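You operate a simulated robot arm through the tools that you are given. There is no shell and no other tool.

You run a simulated robot arm. Do the job below in one go: nothing can be reset, and whatever is moved stays where it is left.

Task
Close the open pot and turn it in under the clear hood.
Fine: free the turntable, turn it one seat either way and lock it again.

Only the result counts: the job must be done as asked and must still hold three seconds after the hand-in. Knocking over, shifting, dropping, spilling or breaking anything else fails it.

Robot
A 7-joint arm with a two-finger parallel gripper, fixed in place. Base frame: the origin is at the foot of the arm, x ahead of it, y to its left, z up. Readings come in m, degrees, newtons and seconds.
With the tool pointing down near the work surface it reaches from about 0.42 to 0.9 m from the base axis. Its first joint turns from -143.0 to 143.0 degrees. Payload 3 kg.
The tool frame sits at the grasp point between the pads (the TCP): z along the fingers, y along the line on which they close. The tips reach 0.03 m beyond it. Largest opening 0.094 m; finger width 0.028, thickness 0.01; the body of the gripper, 0.05 by 0.096 m, starts 0.055 m behind the TCP.
Orientation is that of the tool frame in the base frame, as a unit quaternion [w, x, y, z]. With the fingers straight down and closing along the base's y, the tool's x points along the base's -x, its y along +y and its z along -z.

Tools
- The arm moves only by the tool move_arm. Its arguments are lists of equal length, an entry for each row: "xyz": the shift along the tool's x, y, z in units of 25 mm (1.0 is 25 mm), a list of three; "turn": the turn, a rotation vector about the tool's x, y, z in units of 6 degrees (1.0 is 6 degrees), a list of three; "grip": the closure in counts, from 0 (fully open) to 255 (shut). In form: {"xyz": [[x, y, z], ...], "turn": [[wx, wy, wz], ...], "grip": [grip, ...]}. A call has 1 to 20 rows; each row shifts and turns the commanded pose from where the row before left it, along the tool's axes as they then stand. A call with a number of a shift or a turn outside -1 to 1 is refused whole. Rows are played at 5 a second. More than 0.05 m and 8.6 degrees between two rows, or a gripper value outside its range, and nothing of the call is played. Where a pose cannot be reached the arm comes as near as it can. A force on the tool above 40 N (or 10 N above the force at the start of the call, whichever is more), or a blocked arm, ends the call early, and 0.2 s more pass. The fingers move at their own pace (about 0.072 m/s each) and stop on an object; they squeeze with about 42 N. The grip force told is the motor's: it shows also when the fingers shut on nothing. Time passes only in rows, and 0.2 s behind the last, so rows that do not move let the fingers close. It gives the time, the measured TCP pose, the force on the tool (base axes), the opening and the grip force at its end, in the units of the frame above (readings bear some noise), with the torque about the TCP (base axes, N m) and any sound that the robot's microphone picked up, and new pictures: "show" is both (left out), scene, wrist or none.
- Cameras (640 x 400 px; columns grow to the right, rows downward): "scene" is fixed at [0.4005, -0.4992, 1.4944]; the picture's right is [0.99, -0.11, 0.00], its down [-0.04, -0.31, -0.95] and it looks along [0.11, 0.94, -0.31] (base axes); focal length 310 px, centre (320, 200). "wrist" rides on the gripper at [0.076, 0.014, -0.103] in the tool frame; the picture's right is [-0.18, 0.98, 0.00], its down [-0.75, -0.14, -0.64] and it looks along [-0.63, -0.12, 0.77] (tool axes); focal length 243 px, centre (320, 200). There is no depth. A picture from a camera that has moved, and an enlarged one, comes with that camera's place and axes in the base frame and with its lens.
- close_up(camera, box): a new picture of the part [left, top, right, bottom] of that camera's present view, enlarged. No time passes.
- hand_in(): hands the job in; it is judged then, once.

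Nothing tells you positions but the pictures and the camera data. Unless the task says otherwise, let go and move clear before handing in.

The tools are called after "Request:" as a command line: name --argument value ..., lists and objects as JSON in quotes. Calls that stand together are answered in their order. move_arm: Moves the arm, as the interface text tells. Its arguments: {"type":"object","properties":{"xyz":{"type":"array","items":{"type":"array","items":{"type":"number"}}},"turn":{"type":"array","items":{"type":"array","items":{"type":"number"}}},"grip":{"type":"array","items":{"type":"number"}},"show":{"type":"string","enum":["both","scene","wrist","none"]}},"required":["xyz","turn","grip"]} The other tools are called the same way: close_up (camera, box) takes an enlarged picture of a part of a camera's view; hand_in () hands the job in.

At the start:

```text
t: 0.0
position: [0.2588, 0.3675, 1.307]
tool_rot: [0.0, -0.001, 1.0, -0.001]
contact_force: [0.3, 0.2, -0.2]
moment: [0.01, 0.02, -0.03]
opening: 0.0939
gripper_force: 0.1
```

scene: 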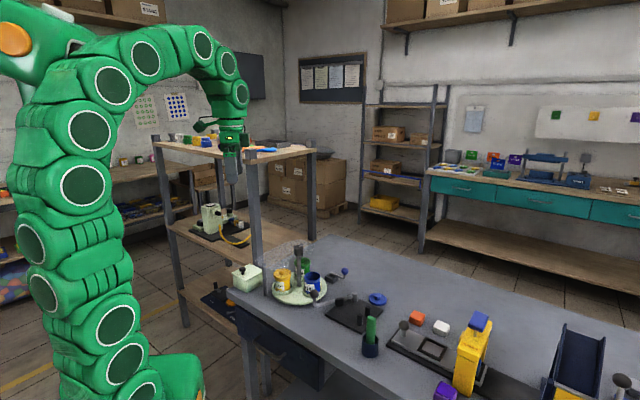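
wrist: 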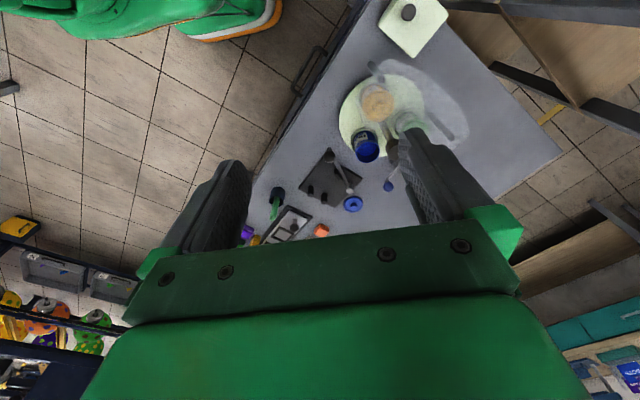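

I see a grey table with a turntable carrying pots under a clear hood, plus several other objects. I will take close-ups to identify the pots, lids, and the lock before moving.

Request:
close_up --camera "scene" --box '[220, 220, 420, 345]'

Request:
close_up --camera "wrist" --box '[240, 40, 480, 260]'

Request:
close_up --camera "scene" --box '[260, 230, 350, 310]'

Request:
close_up --camera "scene" --box '[340, 280, 640, 400]'

```text
3.20 times, centred on (320, 282) of scene
camera zoom: at [0.4005, -0.4992, 1.4944], right [0.99, -0.11, 0.0], down [-0.04, -0.31, -0.95], along [0.11, 0.94, -0.31], focal length 991 px, centre (320, -64)
```

zoom: 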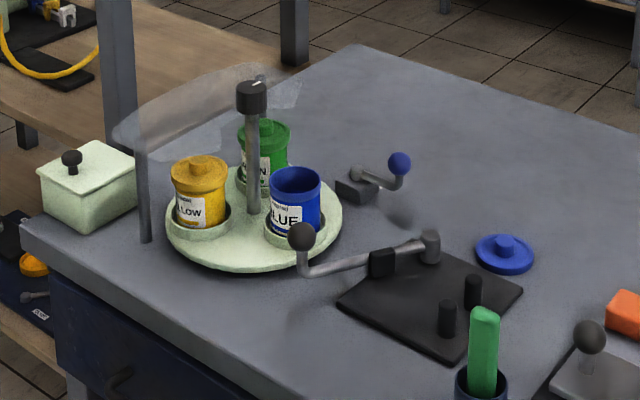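

```text
1.82 times, centred on (360, 150) of wrist
camera zoom: at [0.1822, 0.3827, 1.4098], right [0.18, 0.98, 0.0], down [0.75, -0.14, 0.64], along [0.63, -0.12, -0.77], focal length 441 px, centre (247, 291)
```

zoom: 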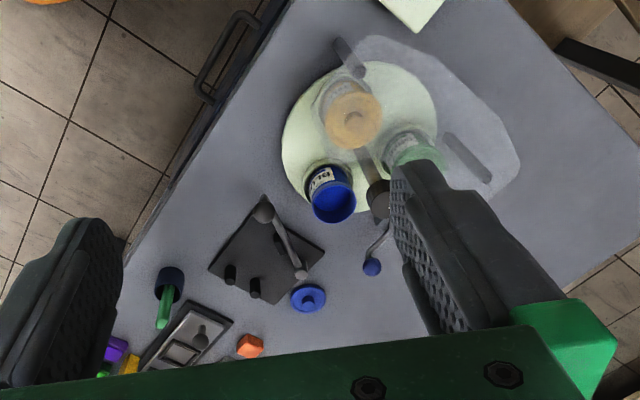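

```text
5.00 times, centred on (305, 270) of scene
camera zoom: at [0.4005, -0.4992, 1.4944], right [0.99, -0.11, 0.0], down [-0.04, -0.31, -0.95], along [0.11, 0.94, -0.31], focal length 1548 px, centre (395, -150)
```

zoom: 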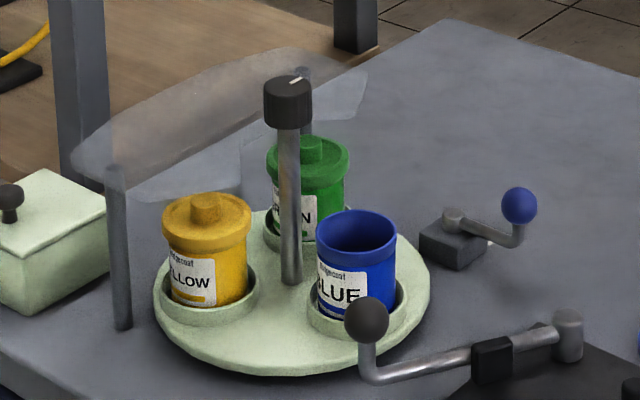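

```text
2.13 times, centred on (490, 340) of scene
camera zoom: at [0.4005, -0.4992, 1.4944], right [0.99, -0.11, 0.0], down [-0.04, -0.31, -0.95], along [0.11, 0.94, -0.31], focal length 661 px, centre (-43, -99)
```

zoom: 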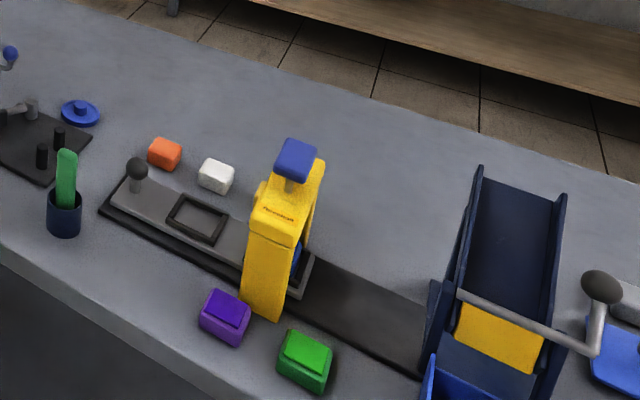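

The blue pot is open, its lid lies on the table, and the yellow and green pots are closed on the three-seat turntable. I need to work out which handle locks the turntable, so I'll zoom in on the candidates.

Request:
close_up --camera "scene" --box '[320, 260, 360, 285]'

Request:
close_up --camera "scene" --box '[300, 270, 400, 332]'

Request:
close_up --camera "scene" --box '[285, 235, 317, 255]'

Request:
close_up --camera "wrist" --box '[330, 60, 480, 154]'

Request:
close_up --camera "wrist" --box '[290, 140, 418, 220]'

```text
16.00 times, centred on (340, 272) of scene
camera zoom: at [0.4005, -0.4992, 1.4944], right [0.99, -0.11, 0.0], down [-0.04, -0.31, -0.95], along [0.11, 0.94, -0.31], focal length 4955 px, centre (0, -960)
```

zoom: 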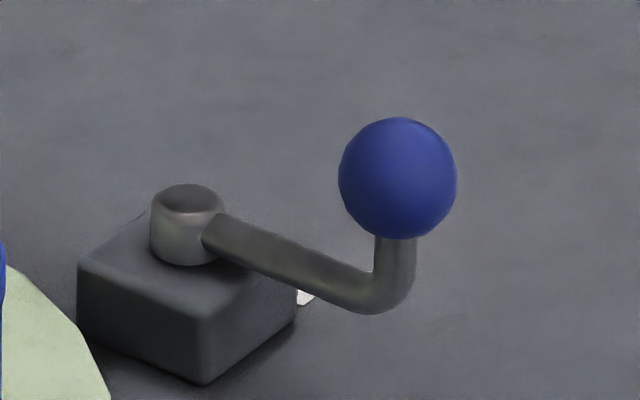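

```text
6.40 times, centred on (350, 301) of scene
camera zoom: at [0.4005, -0.4992, 1.4944], right [0.99, -0.11, 0.0], down [-0.04, -0.31, -0.95], along [0.11, 0.94, -0.31], focal length 1982 px, centre (128, -446)
```

zoom: 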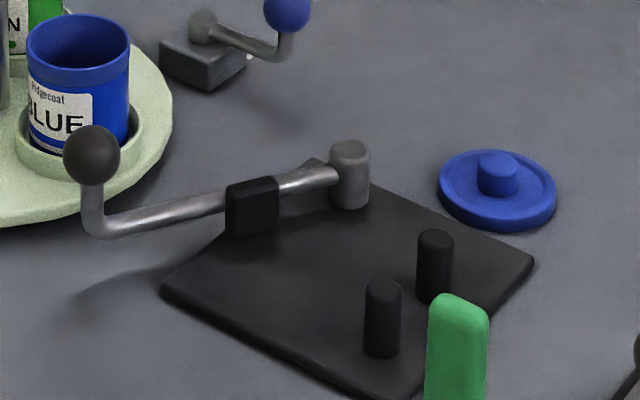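

```text
16.00 times, centred on (301, 245) of scene
camera zoom: at [0.4005, -0.4992, 1.4944], right [0.99, -0.11, 0.0], down [-0.04, -0.31, -0.95], along [0.11, 0.94, -0.31], focal length 4955 px, centre (624, -520)
```

zoom: 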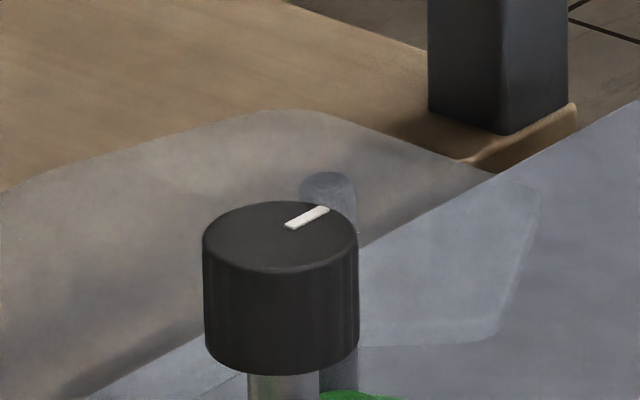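

```text
4.26 times, centred on (405, 107) of wrist
camera zoom: at [0.1822, 0.3827, 1.4098], right [0.18, 0.98, 0.0], down [0.75, -0.14, 0.64], along [0.63, -0.12, -0.77], focal length 1032 px, centre (-42, 596)
```

zoom: 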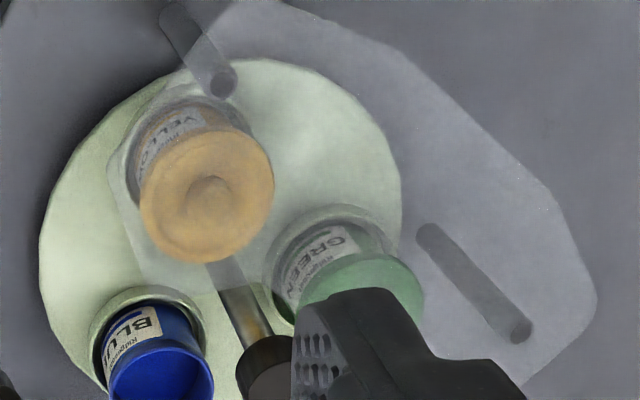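

```text
5.00 times, centred on (354, 180) of wrist
camera zoom: at [0.1822, 0.3827, 1.4098], right [0.18, 0.98, 0.0], down [0.75, -0.14, 0.64], along [0.63, -0.12, -0.77], focal length 1213 px, centre (150, 300)
```

zoom: 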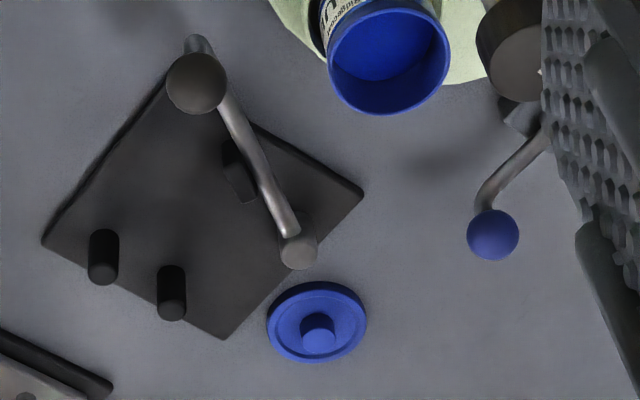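

The blue-ball lever on the block beside the rim looks like the lock, and the tall central knob with a white mark looks like the handle for turning. I'll move nearer for a better view of the hood, lever and lid.

Request:
close_up --camera "scene" --box '[190, 100, 270, 200]'

Request:
move_arm --xyz '[[-0.4, 0.46, 0.9], [-0.4, 0.46, 0.9], [-0.4, 0.46, 0.9], [-0.4, 0.46, 0.9], [-0.4, 0.46, 0.9], [-0.4, 0.46, 0.9], [-0.4, 0.46, 0.9]]' --turn '[[0, 0, 0], [0, 0, 0], [0, 0, 0], [0, 0, 0], [0, 0, 0], [0, 0, 0], [0, 0, 0]]' --grip '[0, 0, 0, 0, 0, 0, 0]'

```text
4.00 times, centred on (230, 150) of scene
camera zoom: at [0.4005, -0.4992, 1.4944], right [0.99, -0.11, 0.0], down [-0.04, -0.31, -0.95], along [0.11, 0.94, -0.31], focal length 1239 px, centre (680, 400)
```

zoom: 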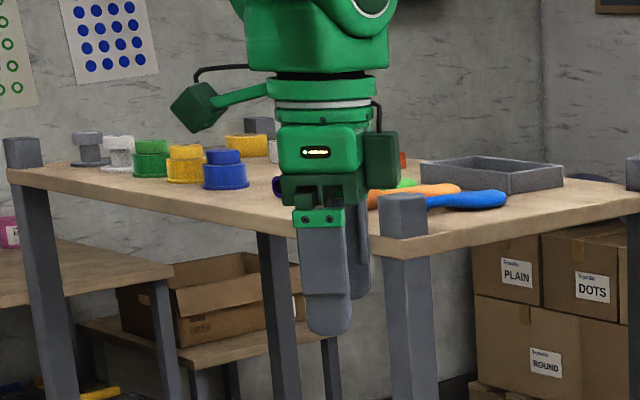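

```text
t: 1.6
position: [0.3284, 0.4487, 1.1529]
tool_rot: [0.004, -0.003, 1.0, 0.003]
contact_force: [0.0, -0.3, -0.1]
moment: [-0.03, 0.0, -0.02]
opening: 0.0939
gripper_force: 0.0
camera wrist: at [0.25, 0.4631, 1.2555], right [0.18, 0.98, 0.01], down [0.75, -0.14, 0.65], along [0.64, -0.11, -0.76], focal length 243 px, centre (320, 200)
```

scene: 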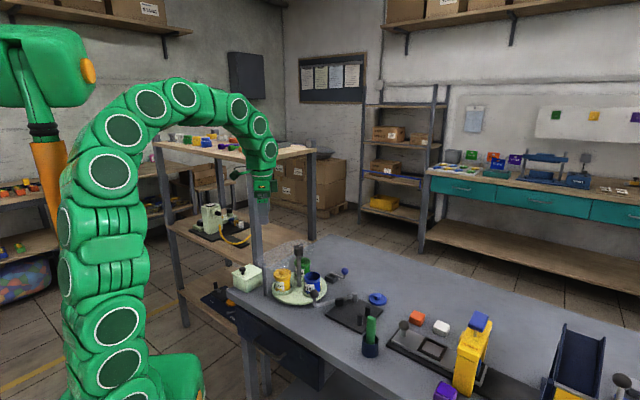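
wrist: 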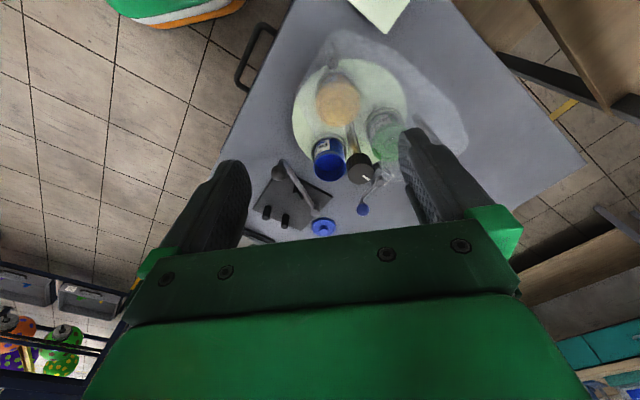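

The view now shows the turntable, hood, both levers and the lid between the fingers. I'll zoom in on each.

Request:
close_up --camera "wrist" --box '[280, 30, 480, 155]'

Request:
close_up --camera "wrist" --box '[300, 130, 420, 205]'

Request:
close_up --camera "wrist" --box '[240, 150, 368, 240]'

Request:
close_up --camera "scene" --box '[225, 235, 385, 335]'

```text
3.20 times, centred on (380, 92) of wrist
camera zoom: at [0.25, 0.4631, 1.2555], right [0.18, 0.98, 0.01], down [0.75, -0.14, 0.65], along [0.64, -0.11, -0.76], focal length 776 px, centre (128, 544)
```

zoom: 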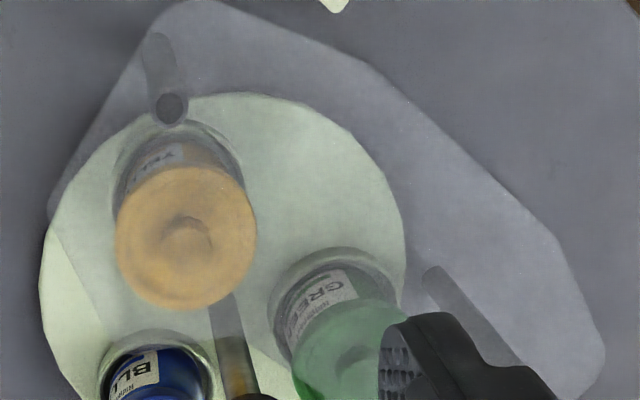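

```text
5.33 times, centred on (360, 168) of wrist
camera zoom: at [0.25, 0.4631, 1.2555], right [0.18, 0.98, 0.01], down [0.75, -0.14, 0.65], along [0.64, -0.11, -0.76], focal length 1294 px, centre (107, 373)
```

zoom: 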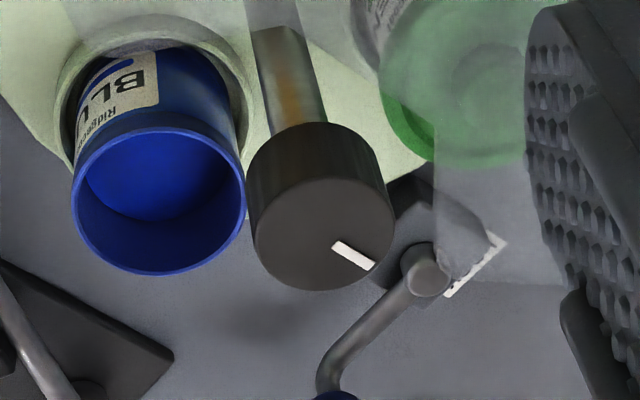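

```text
4.44 times, centred on (304, 195) of wrist
camera zoom: at [0.25, 0.4631, 1.2555], right [0.18, 0.98, 0.01], down [0.75, -0.14, 0.65], along [0.64, -0.11, -0.76], focal length 1078 px, centre (391, 222)
```

zoom: 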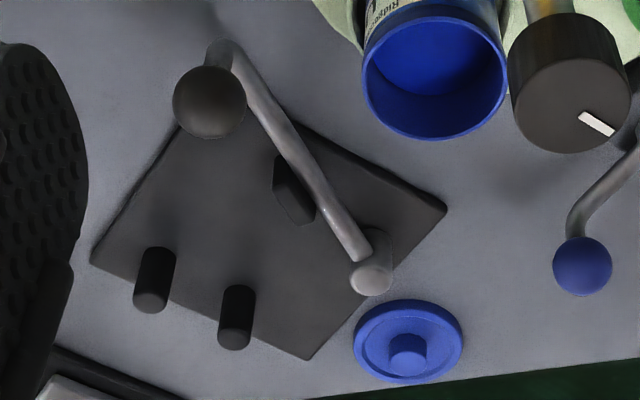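

```text
4.00 times, centred on (305, 285) of scene
camera zoom: at [0.4005, -0.4992, 1.4944], right [0.99, -0.11, 0.0], down [-0.04, -0.31, -0.95], along [0.11, 0.94, -0.31], focal length 1239 px, centre (380, -140)
```

zoom: 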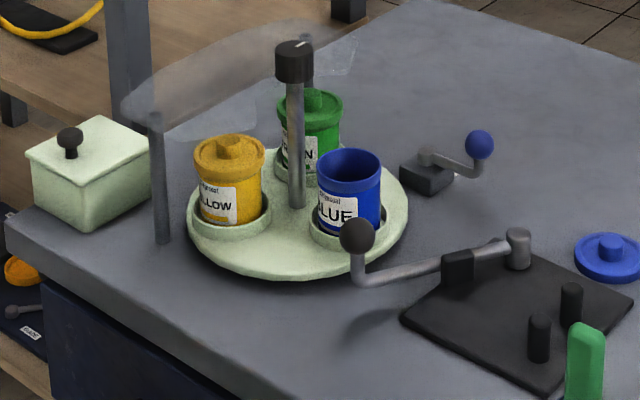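

A white printed mark sits behind the lock block but I can't read it from here. I'll shift over towards it at safe height to look.

Request:
move_arm --xyz '[[-0.81, 0.57, 0.264], [-0.81, 0.57, 0.264], [-0.81, 0.57, 0.264], [-0.81, 0.57, 0.264], [-0.81, 0.57, 0.264]]' --turn '[[0, 0, 0], [0, 0, 0], [0, 0, 0], [0, 0, 0], [0, 0, 0]]' --grip '[0, 0, 0, 0, 0]' --show "wrist"

Request:
close_up --camera "wrist" --box '[300, 100, 420, 220]'

Request:
close_up --camera "wrist" --box '[330, 130, 394, 170]'

```text
t: 2.8
position: [0.4317, 0.5203, 1.1179]
tool_rot: [0.0, 0.0, 1.0, 0.0]
contact_force: [-0.2, 0.4, 0.4]
moment: [-0.01, 0.0, -0.03]
opening: 0.094
gripper_force: 0.1
camera wrist: at [0.3554, 0.5349, 1.2195], right [0.18, 0.98, 0.0], down [0.75, -0.14, 0.64], along [0.63, -0.12, -0.77], focal length 243 px, centre (320, 200)
```

wrist: 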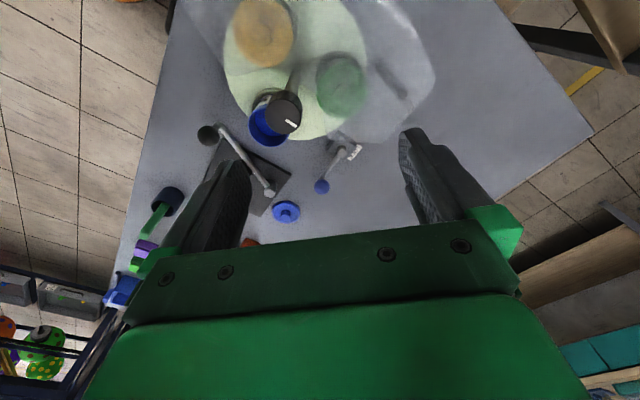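

```text
3.33 times, centred on (360, 160) of wrist
camera zoom: at [0.3554, 0.5349, 1.2195], right [0.18, 0.98, 0.0], down [0.75, -0.14, 0.64], along [0.63, -0.12, -0.77], focal length 809 px, centre (187, 333)
```

zoom: 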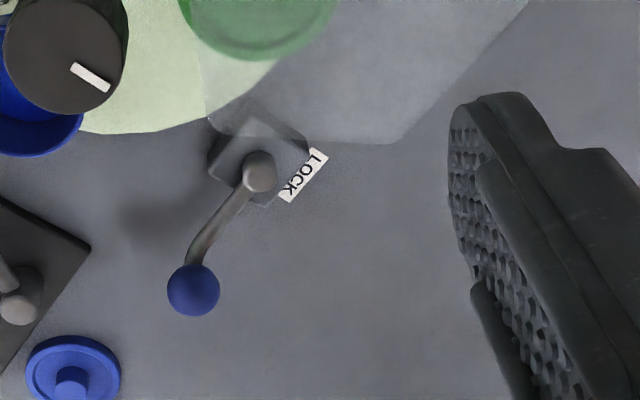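

```text
10.00 times, centred on (362, 150) of wrist
camera zoom: at [0.3554, 0.5349, 1.2195], right [0.18, 0.98, 0.0], down [0.75, -0.14, 0.64], along [0.63, -0.12, -0.77], focal length 2426 px, centre (-100, 700)
```

zoom: 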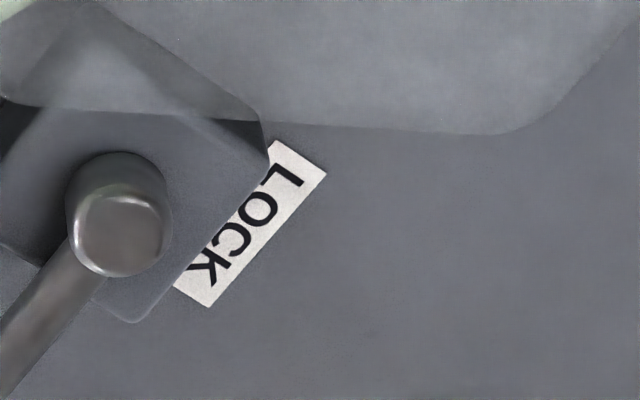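

The label reads LOCK, so the blue-ball lever is the turntable's lock. First I'll deal with the lid, so I'm measuring its position more precisely.

Request:
close_up --camera "wrist" --box '[250, 190, 314, 230]'

Request:
close_up --camera "wrist" --box '[220, 0, 444, 140]'

```text
10.00 times, centred on (282, 210) of wrist
camera zoom: at [0.3554, 0.5349, 1.2195], right [0.18, 0.98, 0.0], down [0.75, -0.14, 0.64], along [0.63, -0.12, -0.77], focal length 2426 px, centre (700, 100)
```

zoom: 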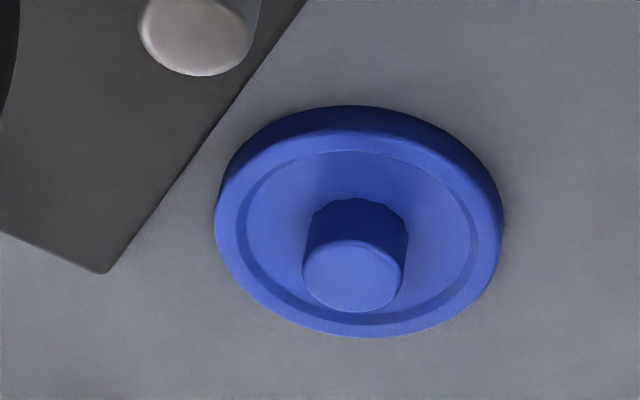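

```text
2.86 times, centred on (332, 70) of wrist
camera zoom: at [0.3554, 0.5349, 1.2195], right [0.18, 0.98, 0.0], down [0.75, -0.14, 0.64], along [0.63, -0.12, -0.77], focal length 693 px, centre (286, 571)
```

zoom: 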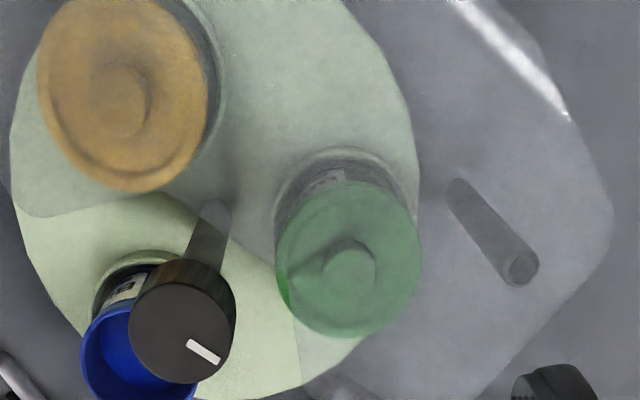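

The lid is at about (0.703, 0.394), with its knob top at z≈0.843, and the open pot's rim is at about (0.48, 0.44, 0.89). I'll move above the lid and rotate the gripper so the fingers close tangentially to the turntable post at placement.

Request:
move_arm --xyz '[[-0.904, -0.421, 0.5], [-0.904, -0.421, 0.5], [-0.904, -0.421, 0.5], [-0.904, -0.421, 0.5], [-0.904, -0.421, 0.5], [-0.904, -0.421, 0.5], [-0.904, -0.421, 0.5], [-0.904, -0.421, 0.5], [-0.904, -0.421, 0.5], [-0.904, -0.421, 0.5], [-0.904, -0.421, 0.5], [-0.904, -0.421, 0.5]]' --turn '[[0, 0, 0], [0, 0, 0], [0, 0, 0], [0, 0, 0], [0, 0, 0], [0, 0, 0], [0, 0, 0], [0, 0, 0], [0, 0, 0], [0, 0, 0], [0, 0, 0], [0, 0, 0]]' --grip '[0, 0, 0, 0, 0, 0, 0, 0, 0, 0, 0, 0]'

```text
t: 5.4
position: [0.7004, 0.3898, 0.9655]
tool_rot: [0.0, 0.0, 1.0, 0.0]
contact_force: [0.5, -0.8, 0.4]
moment: [0.0, 0.01, 0.02]
opening: 0.0942
gripper_force: 0.1
camera wrist: at [0.6237, 0.4048, 1.0679], right [0.18, 0.98, 0.0], down [0.75, -0.14, 0.64], along [0.63, -0.12, -0.77], focal length 243 px, centre (320, 200)
```

scene: 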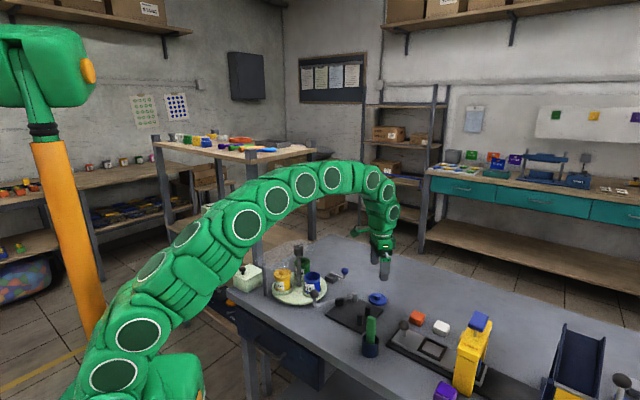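
wrist: 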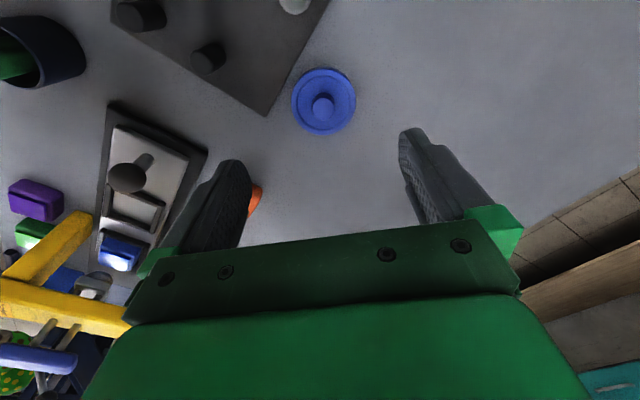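

The lid is visible right below between the fingers. I'll zoom in to refine its position before rotating.

Request:
close_up --camera "wrist" --box '[272, 60, 368, 120]'

Request:
close_up --camera "wrist" --box '[272, 70, 372, 150]'

```text
6.67 times, centred on (320, 90) of wrist
camera zoom: at [0.6237, 0.4048, 1.0679], right [0.18, 0.98, 0.0], down [0.75, -0.14, 0.64], along [0.63, -0.12, -0.77], focal length 1618 px, centre (320, 933)
```

zoom: 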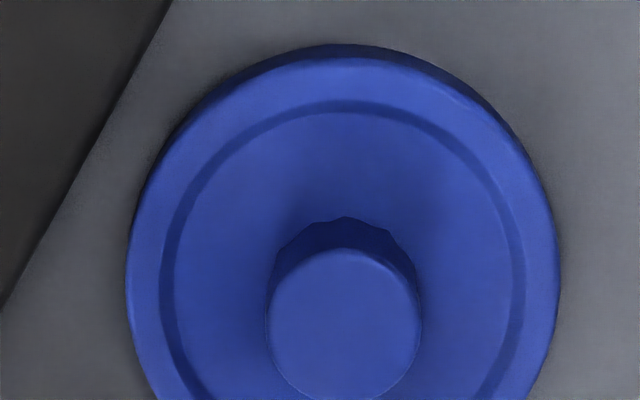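

```text
5.00 times, centred on (322, 110) of wrist
camera zoom: at [0.6237, 0.4048, 1.0679], right [0.18, 0.98, 0.0], down [0.75, -0.14, 0.64], along [0.63, -0.12, -0.77], focal length 1213 px, centre (310, 650)
```

zoom: 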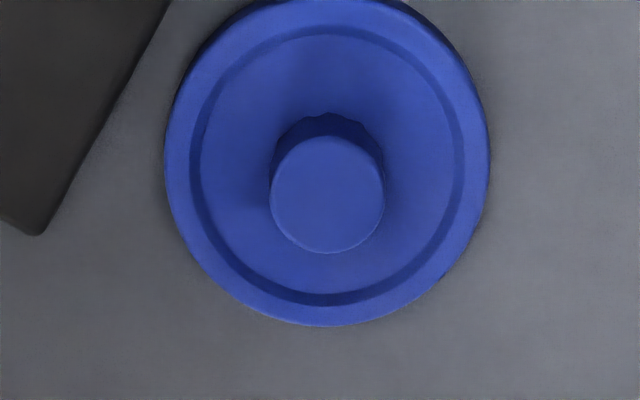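

The lid centre refines to (0.704, 0.393), plate top about 0.822 and knob top about 0.838. I'll correct by a few mm, rotate 48° and lower partway with the fingers partly closed.

Request:
move_arm --xyz '[[-0.144, 0.14, 0], [0, 0, 0], [0, 0, 0], [0, 0, 0], [0, 0, 0], [0, 0, 0], [0, 0, 0], [0, 0, 0], [0, 0, 0], [0, 0, 0.5], [0, 0, 0.7], [0, 0, 0.7], [0, 0, 0]]' --turn '[[0, 0, 0], [0, 0, 1], [0, 0, 1], [0, 0, 1], [0, 0, 1], [0, 0, 1], [0, 0, 1], [0, 0, 1], [0, 0, 1], [0, 0, 0], [0, 0, 0], [0, 0, 0], [0, 0, 0]]' --grip '[90, 90, 90, 90, 90, 90, 90, 90, 90, 90, 90, 90, 90]'

Request:
close_up --camera "wrist" --box '[240, 70, 400, 210]'

```text
t: 8.2
position: [0.7048, 0.3963, 0.9173]
tool_rot: [0.0, 0.406, 0.914, 0.0]
contact_force: [-0.4, -0.1, 0.6]
moment: [0.01, -0.01, 0.02]
opening: 0.0607
gripper_force: 0.1
camera wrist: at [0.6639, 0.4641, 1.02], right [0.85, 0.52, 0.0], down [0.4, -0.65, 0.64], along [0.33, -0.55, -0.77], focal length 243 px, centre (320, 200)
```

scene: 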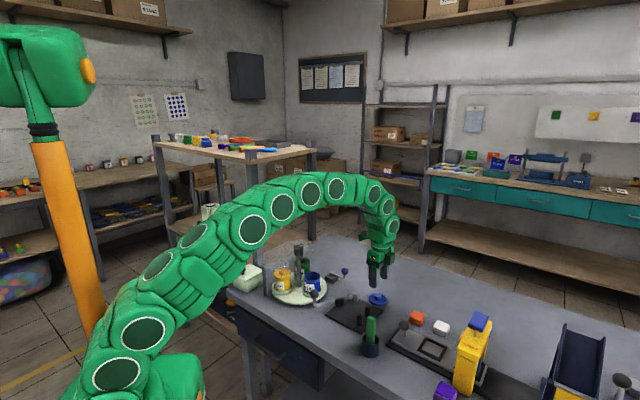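
wrist: 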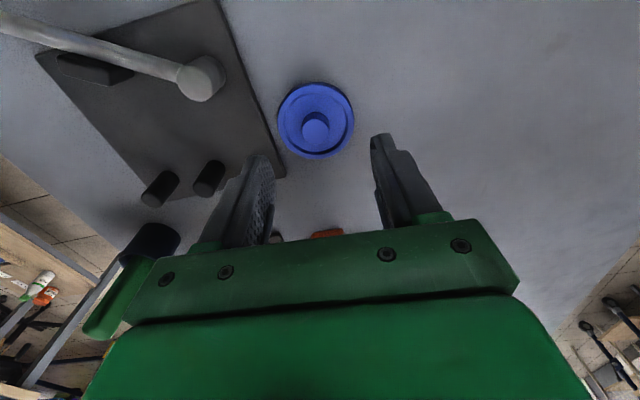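

```text
2.86 times, centred on (320, 140) of wrist
camera zoom: at [0.6639, 0.4641, 1.02], right [0.85, 0.52, 0.0], down [0.4, -0.65, 0.64], along [0.33, -0.55, -0.77], focal length 693 px, centre (320, 371)
```

zoom: 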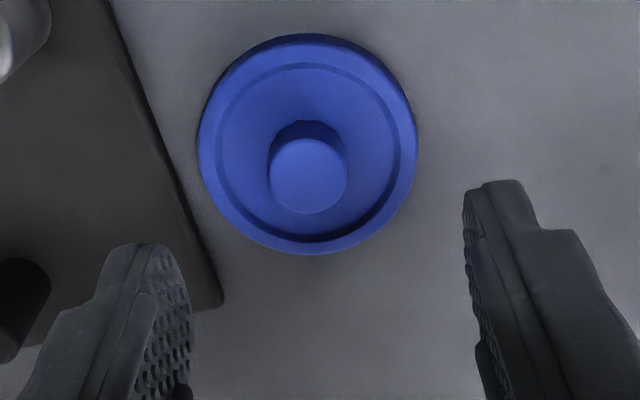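

The knob sits about 4 mm off in both tool axes, so I'll correct that and descend to just above the grasp height for another look.

Request:
move_arm --xyz '[[-0.15, -0.15, 0], [0, 0, 0.7], [0, 0, 0.7], [0, 0, 0.6], [0, 0, 0]]' --turn '[[0, 0, 0], [0, 0, 0], [0, 0, 0], [0, 0, 0], [0, 0, 0]]' --grip '[90, 90, 90, 90, 90]'

Request:
close_up --camera "wrist" --box '[240, 70, 400, 210]'

Request:
close_up --camera "scene" --box '[340, 250, 420, 320]'

```text
t: 9.4
position: [0.7059, 0.3917, 0.8687]
tool_rot: [0.0, 0.407, 0.913, 0.0]
contact_force: [0.6, 0.3, 0.3]
moment: [-0.02, -0.03, 0.02]
opening: 0.0607
gripper_force: 0.0
camera wrist: at [0.6649, 0.4577, 0.972], right [0.85, 0.52, 0.0], down [0.4, -0.65, 0.64], along [0.33, -0.55, -0.77], focal length 243 px, centre (320, 200)
```

scene: 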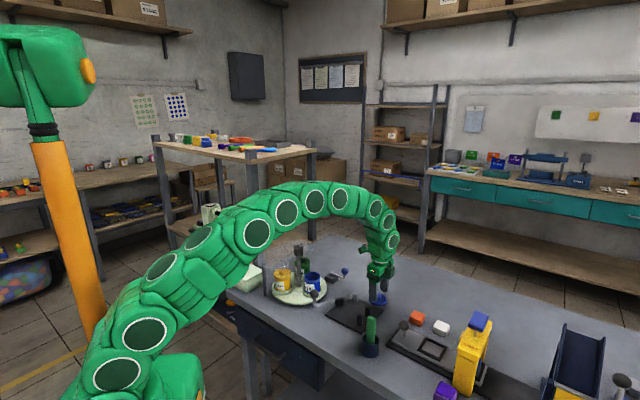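
wrist: 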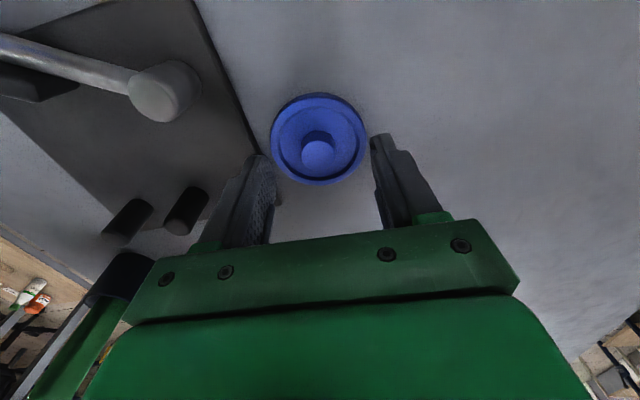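

```text
2.86 times, centred on (320, 140) of wrist
camera zoom: at [0.6649, 0.4577, 0.972], right [0.85, 0.52, 0.0], down [0.4, -0.65, 0.64], along [0.33, -0.55, -0.77], focal length 693 px, centre (320, 371)
```

zoom: 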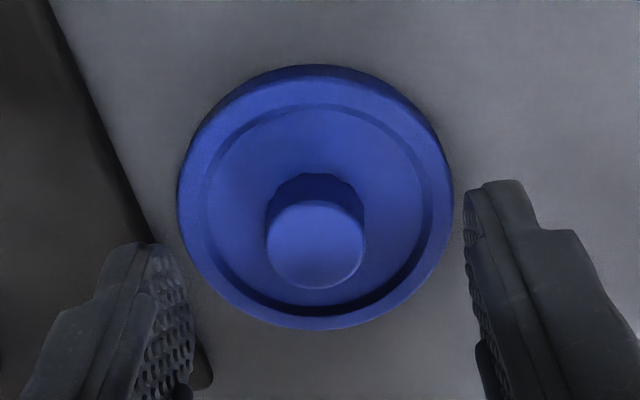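

```text
5.71 times, centred on (380, 285) of scene
camera zoom: at [0.4005, -0.4992, 1.4944], right [0.99, -0.11, 0.0], down [-0.04, -0.31, -0.95], along [0.11, 0.94, -0.31], focal length 1770 px, centre (-23, -286)
```

zoom: 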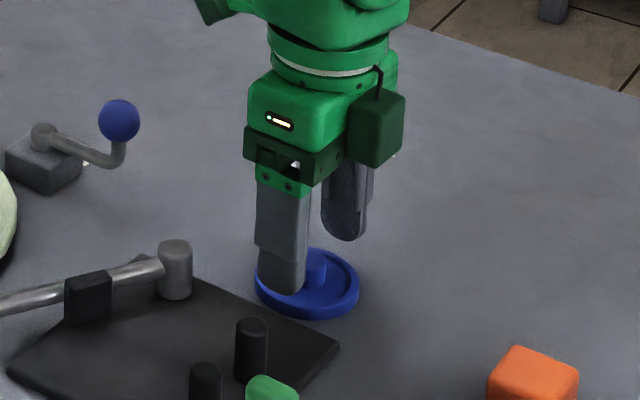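

The knob is now within about 1.5 mm of the grasp axis. I'll descend the last centimetre and close on it.

Request:
move_arm --xyz '[[0.06, -0.03, 0.2], [0, 0, 0.2], [0, 0, 0], [0, 0, 0], [0, 0, 0], [0, 0, 0], [0, 0, 0]]' --turn '[[0, 0, 0], [0, 0, 0], [0, 0, 0], [0, 0, 0], [0, 0, 0], [0, 0, 0], [0, 0, 0]]' --grip '[90, 90, 90, 255, 255, 255, 255]'

Request:
close_up --camera "wrist" --box '[240, 70, 400, 210]'

Request:
close_up --camera "scene" --box '[340, 250, 420, 320]'

```text
t: 11.0
position: [0.704, 0.3928, 0.86]
tool_rot: [0.0, 0.407, 0.914, -0.001]
contact_force: [-0.3, 1.1, 1.1]
moment: [0.12, -0.1, -0.06]
opening: 0.0129
gripper_force: 41.9
camera wrist: at [0.6628, 0.4593, 0.9622], right [0.85, 0.52, 0.0], down [0.4, -0.65, 0.64], along [0.33, -0.55, -0.77], focal length 243 px, centre (320, 200)
```

scene: 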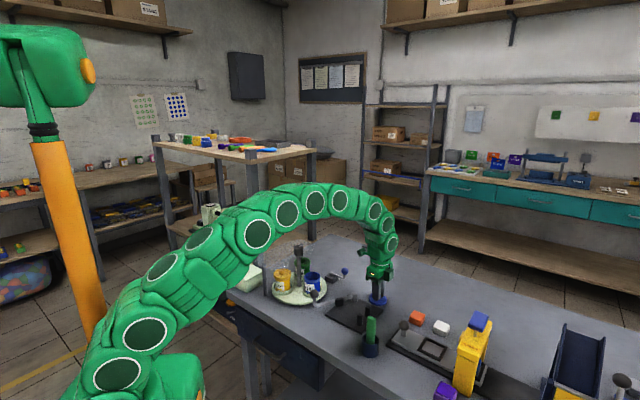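
wrist: 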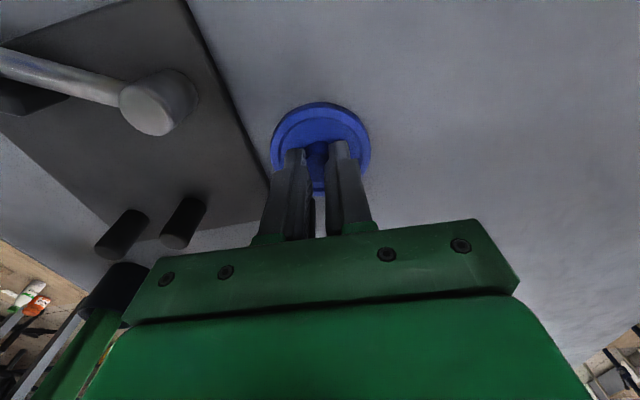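

```text
2.86 times, centred on (320, 140) of wrist
camera zoom: at [0.6628, 0.4593, 0.9622], right [0.85, 0.52, 0.0], down [0.4, -0.65, 0.64], along [0.33, -0.55, -0.77], focal length 693 px, centre (320, 371)
```

zoom: 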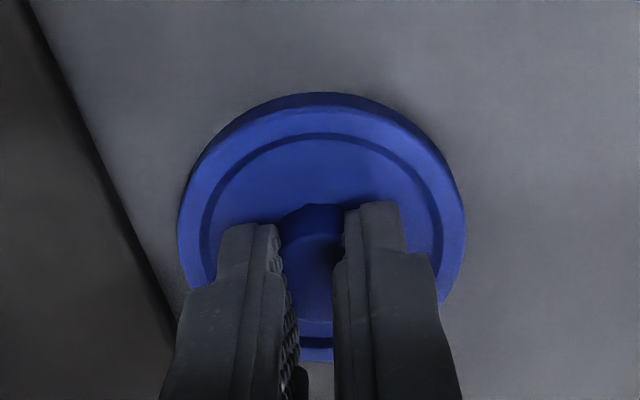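

```text
5.71 times, centred on (380, 285) of scene
camera zoom: at [0.4005, -0.4992, 1.4944], right [0.99, -0.11, 0.0], down [-0.04, -0.31, -0.95], along [0.11, 0.94, -0.31], focal length 1770 px, centre (-23, -286)
```

zoom: 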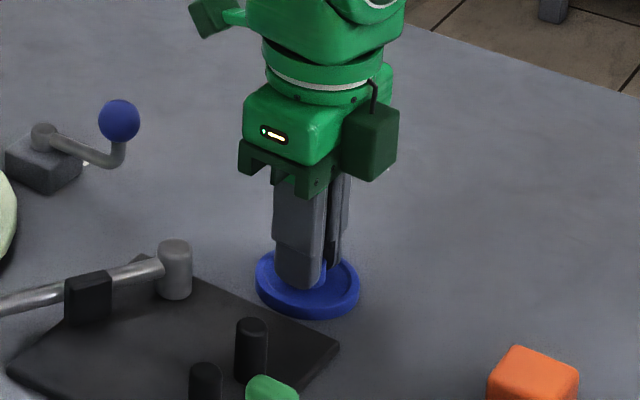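

The gripper reports 0.0129 m opening with full force, narrower than I expected for the knob. I'll check the grasp more closely before lifting.

Request:
close_up --camera "wrist" --box '[280, 110, 360, 200]'

Request:
close_up --camera "scene" --box '[365, 270, 397, 310]'

```text
4.44 times, centred on (320, 155) of wrist
camera zoom: at [0.6628, 0.4593, 0.9622], right [0.85, 0.52, 0.0], down [0.4, -0.65, 0.64], along [0.33, -0.55, -0.77], focal length 1078 px, centre (320, 400)
```

zoom: 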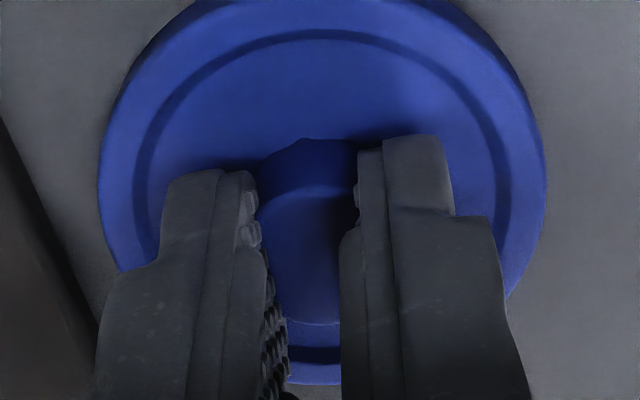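

```text
10.00 times, centred on (381, 290) of scene
camera zoom: at [0.4005, -0.4992, 1.4944], right [0.99, -0.11, 0.0], down [-0.04, -0.31, -0.95], along [0.11, 0.94, -0.31], focal length 3097 px, centre (-290, -700)
```

zoom: 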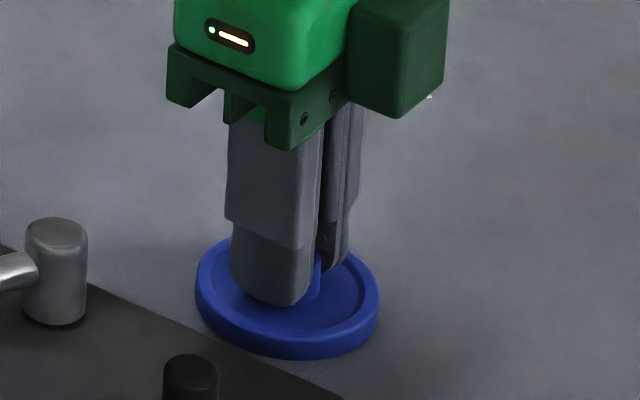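

The pads are around the knob and stopped on something solid. I'll lift a couple of centimetres and check that the lid comes along level.

Request:
move_arm --xyz '[[0, 0, -0.2], [0, 0, -0.3], [0, 0, -0.5], [0, 0, -0.5], [0, 0, 0]]' --turn '[[0, 0, 0], [0, 0, 0], [0, 0, 0], [0, 0, 0], [0, 0, 0]]' --grip '[255, 255, 255, 255, 255]'

Request:
close_up --camera "wrist" --box '[240, 90, 400, 190]'

Request:
close_up --camera "scene" --box '[349, 250, 413, 310]'

```text
t: 12.2
position: [0.7028, 0.391, 0.8939]
tool_rot: [0.0, 0.407, 0.913, 0.0]
contact_force: [-0.8, -0.1, -0.4]
moment: [0.0, 0.0, 0.01]
opening: 0.0126
gripper_force: 41.9
camera wrist: at [0.6622, 0.4579, 0.9972], right [0.85, 0.52, 0.0], down [0.4, -0.65, 0.64], along [0.33, -0.55, -0.77], focal length 243 px, centre (320, 200)
```

scene: 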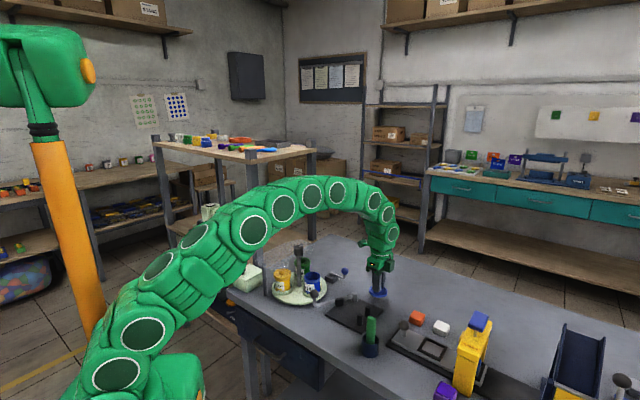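
wrist: 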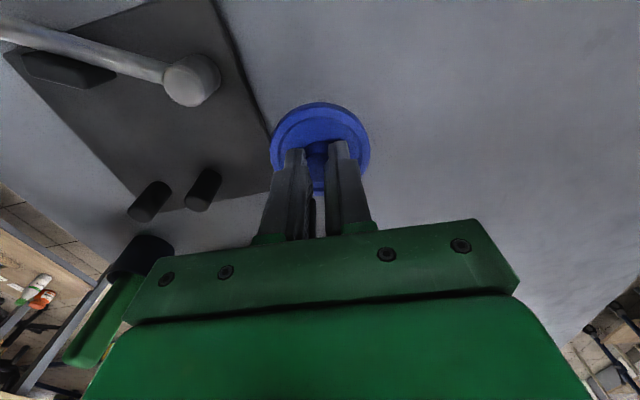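

```text
4.00 times, centred on (320, 140) of wrist
camera zoom: at [0.6622, 0.4579, 0.9972], right [0.85, 0.52, 0.0], down [0.4, -0.65, 0.64], along [0.33, -0.55, -0.77], focal length 970 px, centre (320, 440)
```

zoom: 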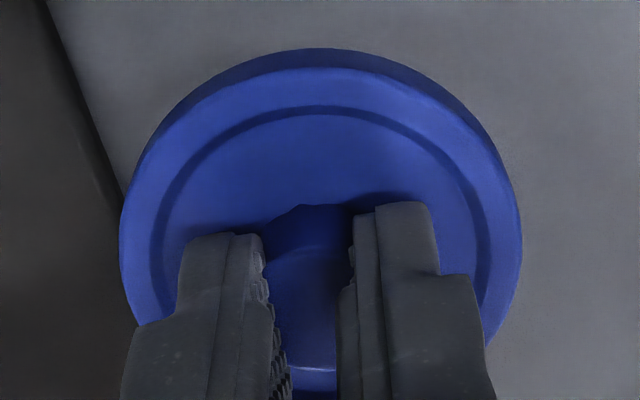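

```text
6.67 times, centred on (381, 280) of scene
camera zoom: at [0.4005, -0.4992, 1.4944], right [0.99, -0.11, 0.0], down [-0.04, -0.31, -0.95], along [0.11, 0.94, -0.31], focal length 2065 px, centre (-87, -333)
```

zoom: 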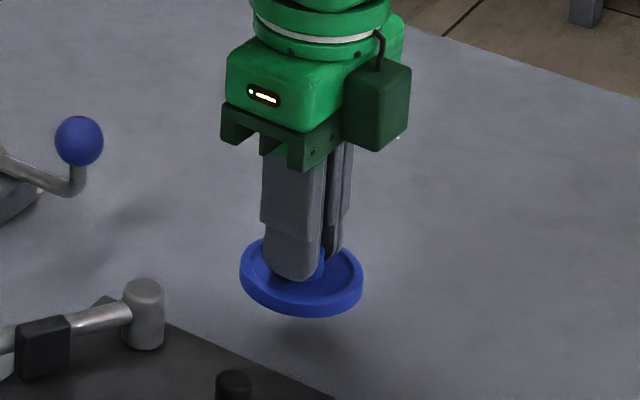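

The lid is held firmly and level. I'll raise it above the post height and carry it to directly above the open pot at (0.480, 0.442).

Request:
move_arm --xyz '[[0, 0, -0.8], [0, 0, -1], [0, 0, -1], [0, 0, -1], [0, 0, -1], [0, 0, -1], [0, 0, -0.74], [0.745, -0.529, 0], [0.745, -0.529, 0], [0.745, -0.529, 0], [0.745, -0.529, 0], [0.745, -0.529, 0], [0.745, -0.529, 0], [0.745, -0.529, 0], [0.745, -0.529, 0], [0.745, -0.529, 0], [0.75, -0.529, 0], [0, 0, 0], [0, 0, 0]]' --turn '[[0, 0, 0], [0, 0, 0], [0, 0, 0], [0, 0, 0], [0, 0, 0], [0, 0, 0], [0, 0, 0], [0, 0, 0], [0, 0, 0], [0, 0, 0], [0, 0, 0], [0, 0, 0], [0, 0, 0], [0, 0, 0], [0, 0, 0], [0, 0, 0], [0, 0, 0], [0, 0, 0], [0, 0, 0]]' --grip '[255, 255, 255, 255, 255, 255, 255, 255, 255, 255, 255, 255, 255, 255, 255, 255, 255, 255, 255]'

Request:
close_up --camera "scene" --box '[270, 210, 350, 310]'

Request:
close_up --camera "wrist" --box '[240, 50, 400, 200]'

```text
t: 16.2
position: [0.4793, 0.4433, 1.0597]
tool_rot: [0.0, 0.407, 0.914, 0.0]
contact_force: [0.3, 0.1, 0.6]
moment: [0.02, 0.01, 0.0]
opening: 0.0181
gripper_force: 42.0
camera wrist: at [0.4389, 0.5091, 1.1626], right [0.85, 0.52, 0.0], down [0.4, -0.65, 0.64], along [0.33, -0.55, -0.77], focal length 243 px, centre (320, 200)
```

scene: 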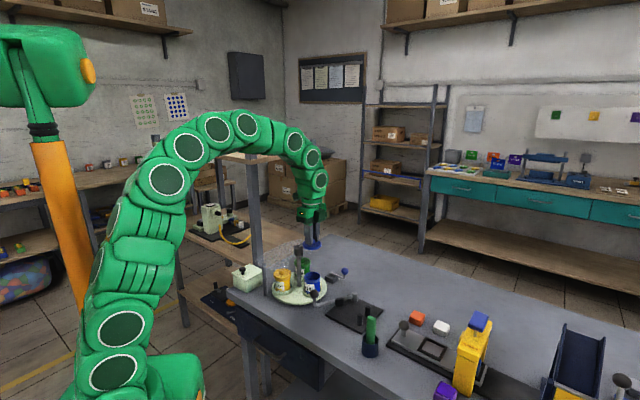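
wrist: 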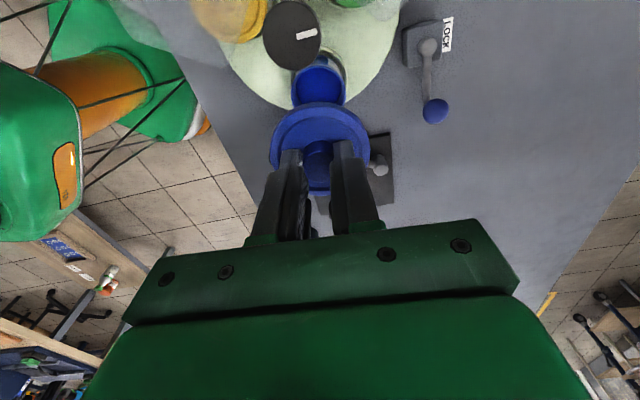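

```text
4.00 times, centred on (310, 260) of scene
camera zoom: at [0.4005, -0.4992, 1.4944], right [0.99, -0.11, 0.0], down [-0.04, -0.31, -0.95], along [0.11, 0.94, -0.31], focal length 1239 px, centre (360, -40)
```

zoom: 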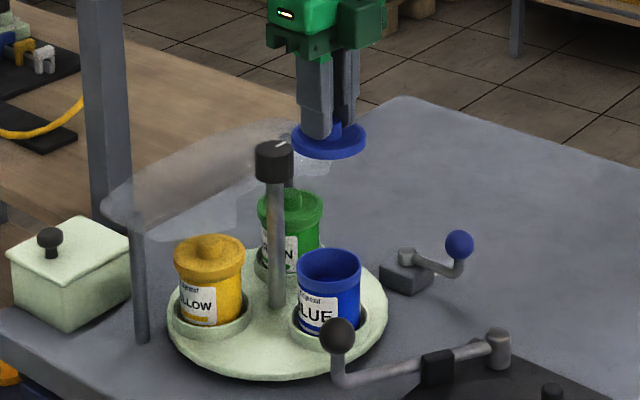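

```text
2.67 times, centred on (320, 125) of wrist
camera zoom: at [0.4389, 0.5091, 1.1626], right [0.85, 0.52, 0.0], down [0.4, -0.65, 0.64], along [0.33, -0.55, -0.77], focal length 647 px, centre (320, 400)
```

zoom: 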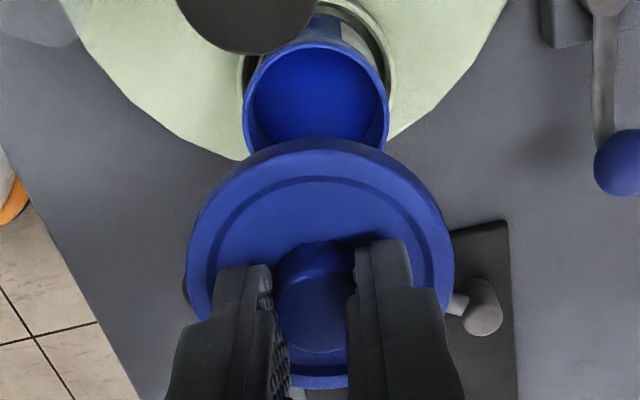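

The lid now hangs above the pot, but the opening reading changed from 0.0126 to 0.0181 m. I'll check whether the lid is slipping in the grip.

Request:
move_arm --xyz '[[0, 0, 0]]' --turn '[[0, 0, 0]]' --grip '[255]' --show "none"

Request:
close_up --camera "scene" --box '[296, 215, 328, 255]'

Request:
close_up --camera "wrist" --box '[280, 110, 360, 200]'

```text
t: 16.6
position: [0.4798, 0.4428, 1.0602]
tool_rot: [0.0, 0.407, 0.914, 0.0]
contact_force: [-0.7, -0.7, -0.2]
moment: [-0.03, -0.02, 0.0]
opening: 0.0177
gripper_force: 41.5
```

```text
10.00 times, centred on (312, 235) of scene
camera zoom: at [0.4005, -0.4992, 1.4944], right [0.99, -0.11, 0.0], down [-0.04, -0.31, -0.95], along [0.11, 0.94, -0.31], focal length 3097 px, centre (400, -150)
```

zoom: 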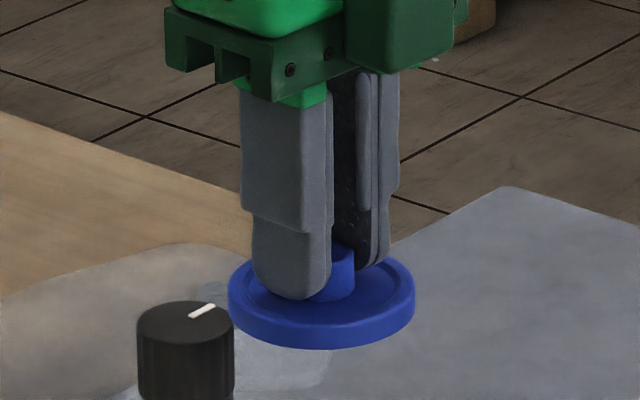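

```text
4.44 times, centred on (320, 155) of wrist
camera zoom: at [0.4389, 0.5092, 1.1627], right [0.85, 0.52, 0.0], down [0.4, -0.65, 0.64], along [0.33, -0.55, -0.77], focal length 1078 px, centre (320, 400)
```

zoom: 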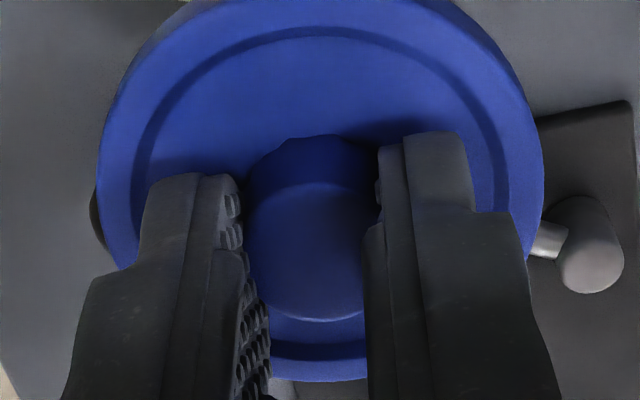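

The lid position in the grip is unchanged and it hangs level, aligned with the pot to within about 2 mm. I'll descend in stages and check the alignment closer in.

Request:
move_arm --xyz '[[0, 0, 0.6], [0, 0, 0.7], [0, 0, 0.7], [0, 0, 0.7], [0, 0, 0.7], [0, 0, 0], [0, 0, 0]]' --turn '[[0, 0, 0], [0, 0, 0], [0, 0, 0], [0, 0, 0], [0, 0, 0], [0, 0, 0], [0, 0, 0]]' --grip '[255, 255, 255, 255, 255, 255, 255]' --show "wrist"

Request:
close_up --camera "scene" --box '[292, 245, 332, 300]'

Request:
close_up --camera "wrist" --box '[260, 60, 380, 160]'

```text
t: 18.2
position: [0.4792, 0.4431, 0.9754]
tool_rot: [-0.001, 0.407, 0.914, -0.001]
contact_force: [-0.3, 0.0, -0.1]
moment: [-0.01, -0.01, -0.03]
opening: 0.0178
gripper_force: 41.9
camera wrist: at [0.438, 0.5095, 1.0781], right [0.85, 0.52, 0.0], down [0.4, -0.65, 0.64], along [0.33, -0.55, -0.77], focal length 243 px, centre (320, 200)
```

wrist: 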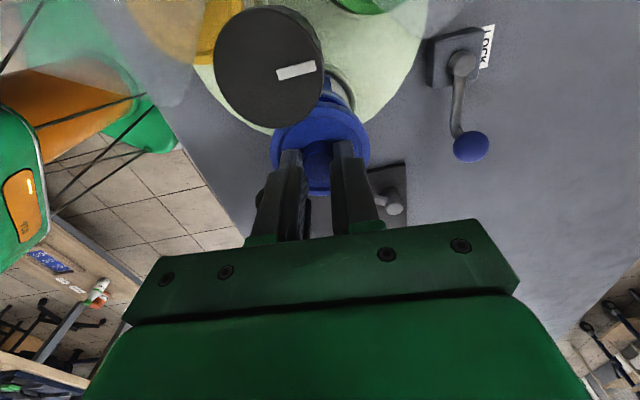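

```text
7.27 times, centred on (312, 272) of scene
camera zoom: at [0.4005, -0.4992, 1.4944], right [0.99, -0.11, 0.0], down [-0.04, -0.31, -0.95], along [0.11, 0.94, -0.31], focal length 2252 px, centre (378, -327)
```

zoom: 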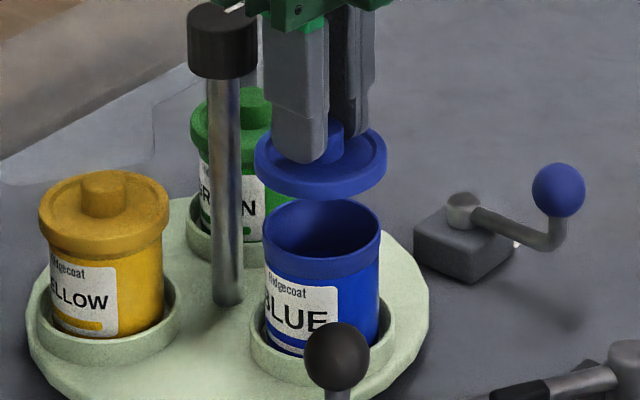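

```text
4.00 times, centred on (320, 110) of wrist
camera zoom: at [0.438, 0.5095, 1.0781], right [0.85, 0.52, 0.0], down [0.4, -0.65, 0.64], along [0.33, -0.55, -0.77], focal length 970 px, centre (320, 560)
```

zoom: 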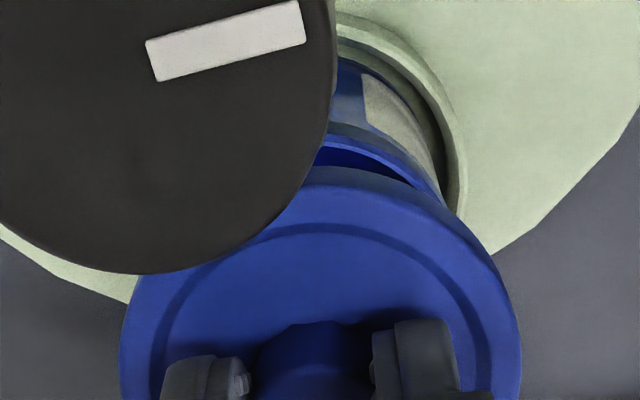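

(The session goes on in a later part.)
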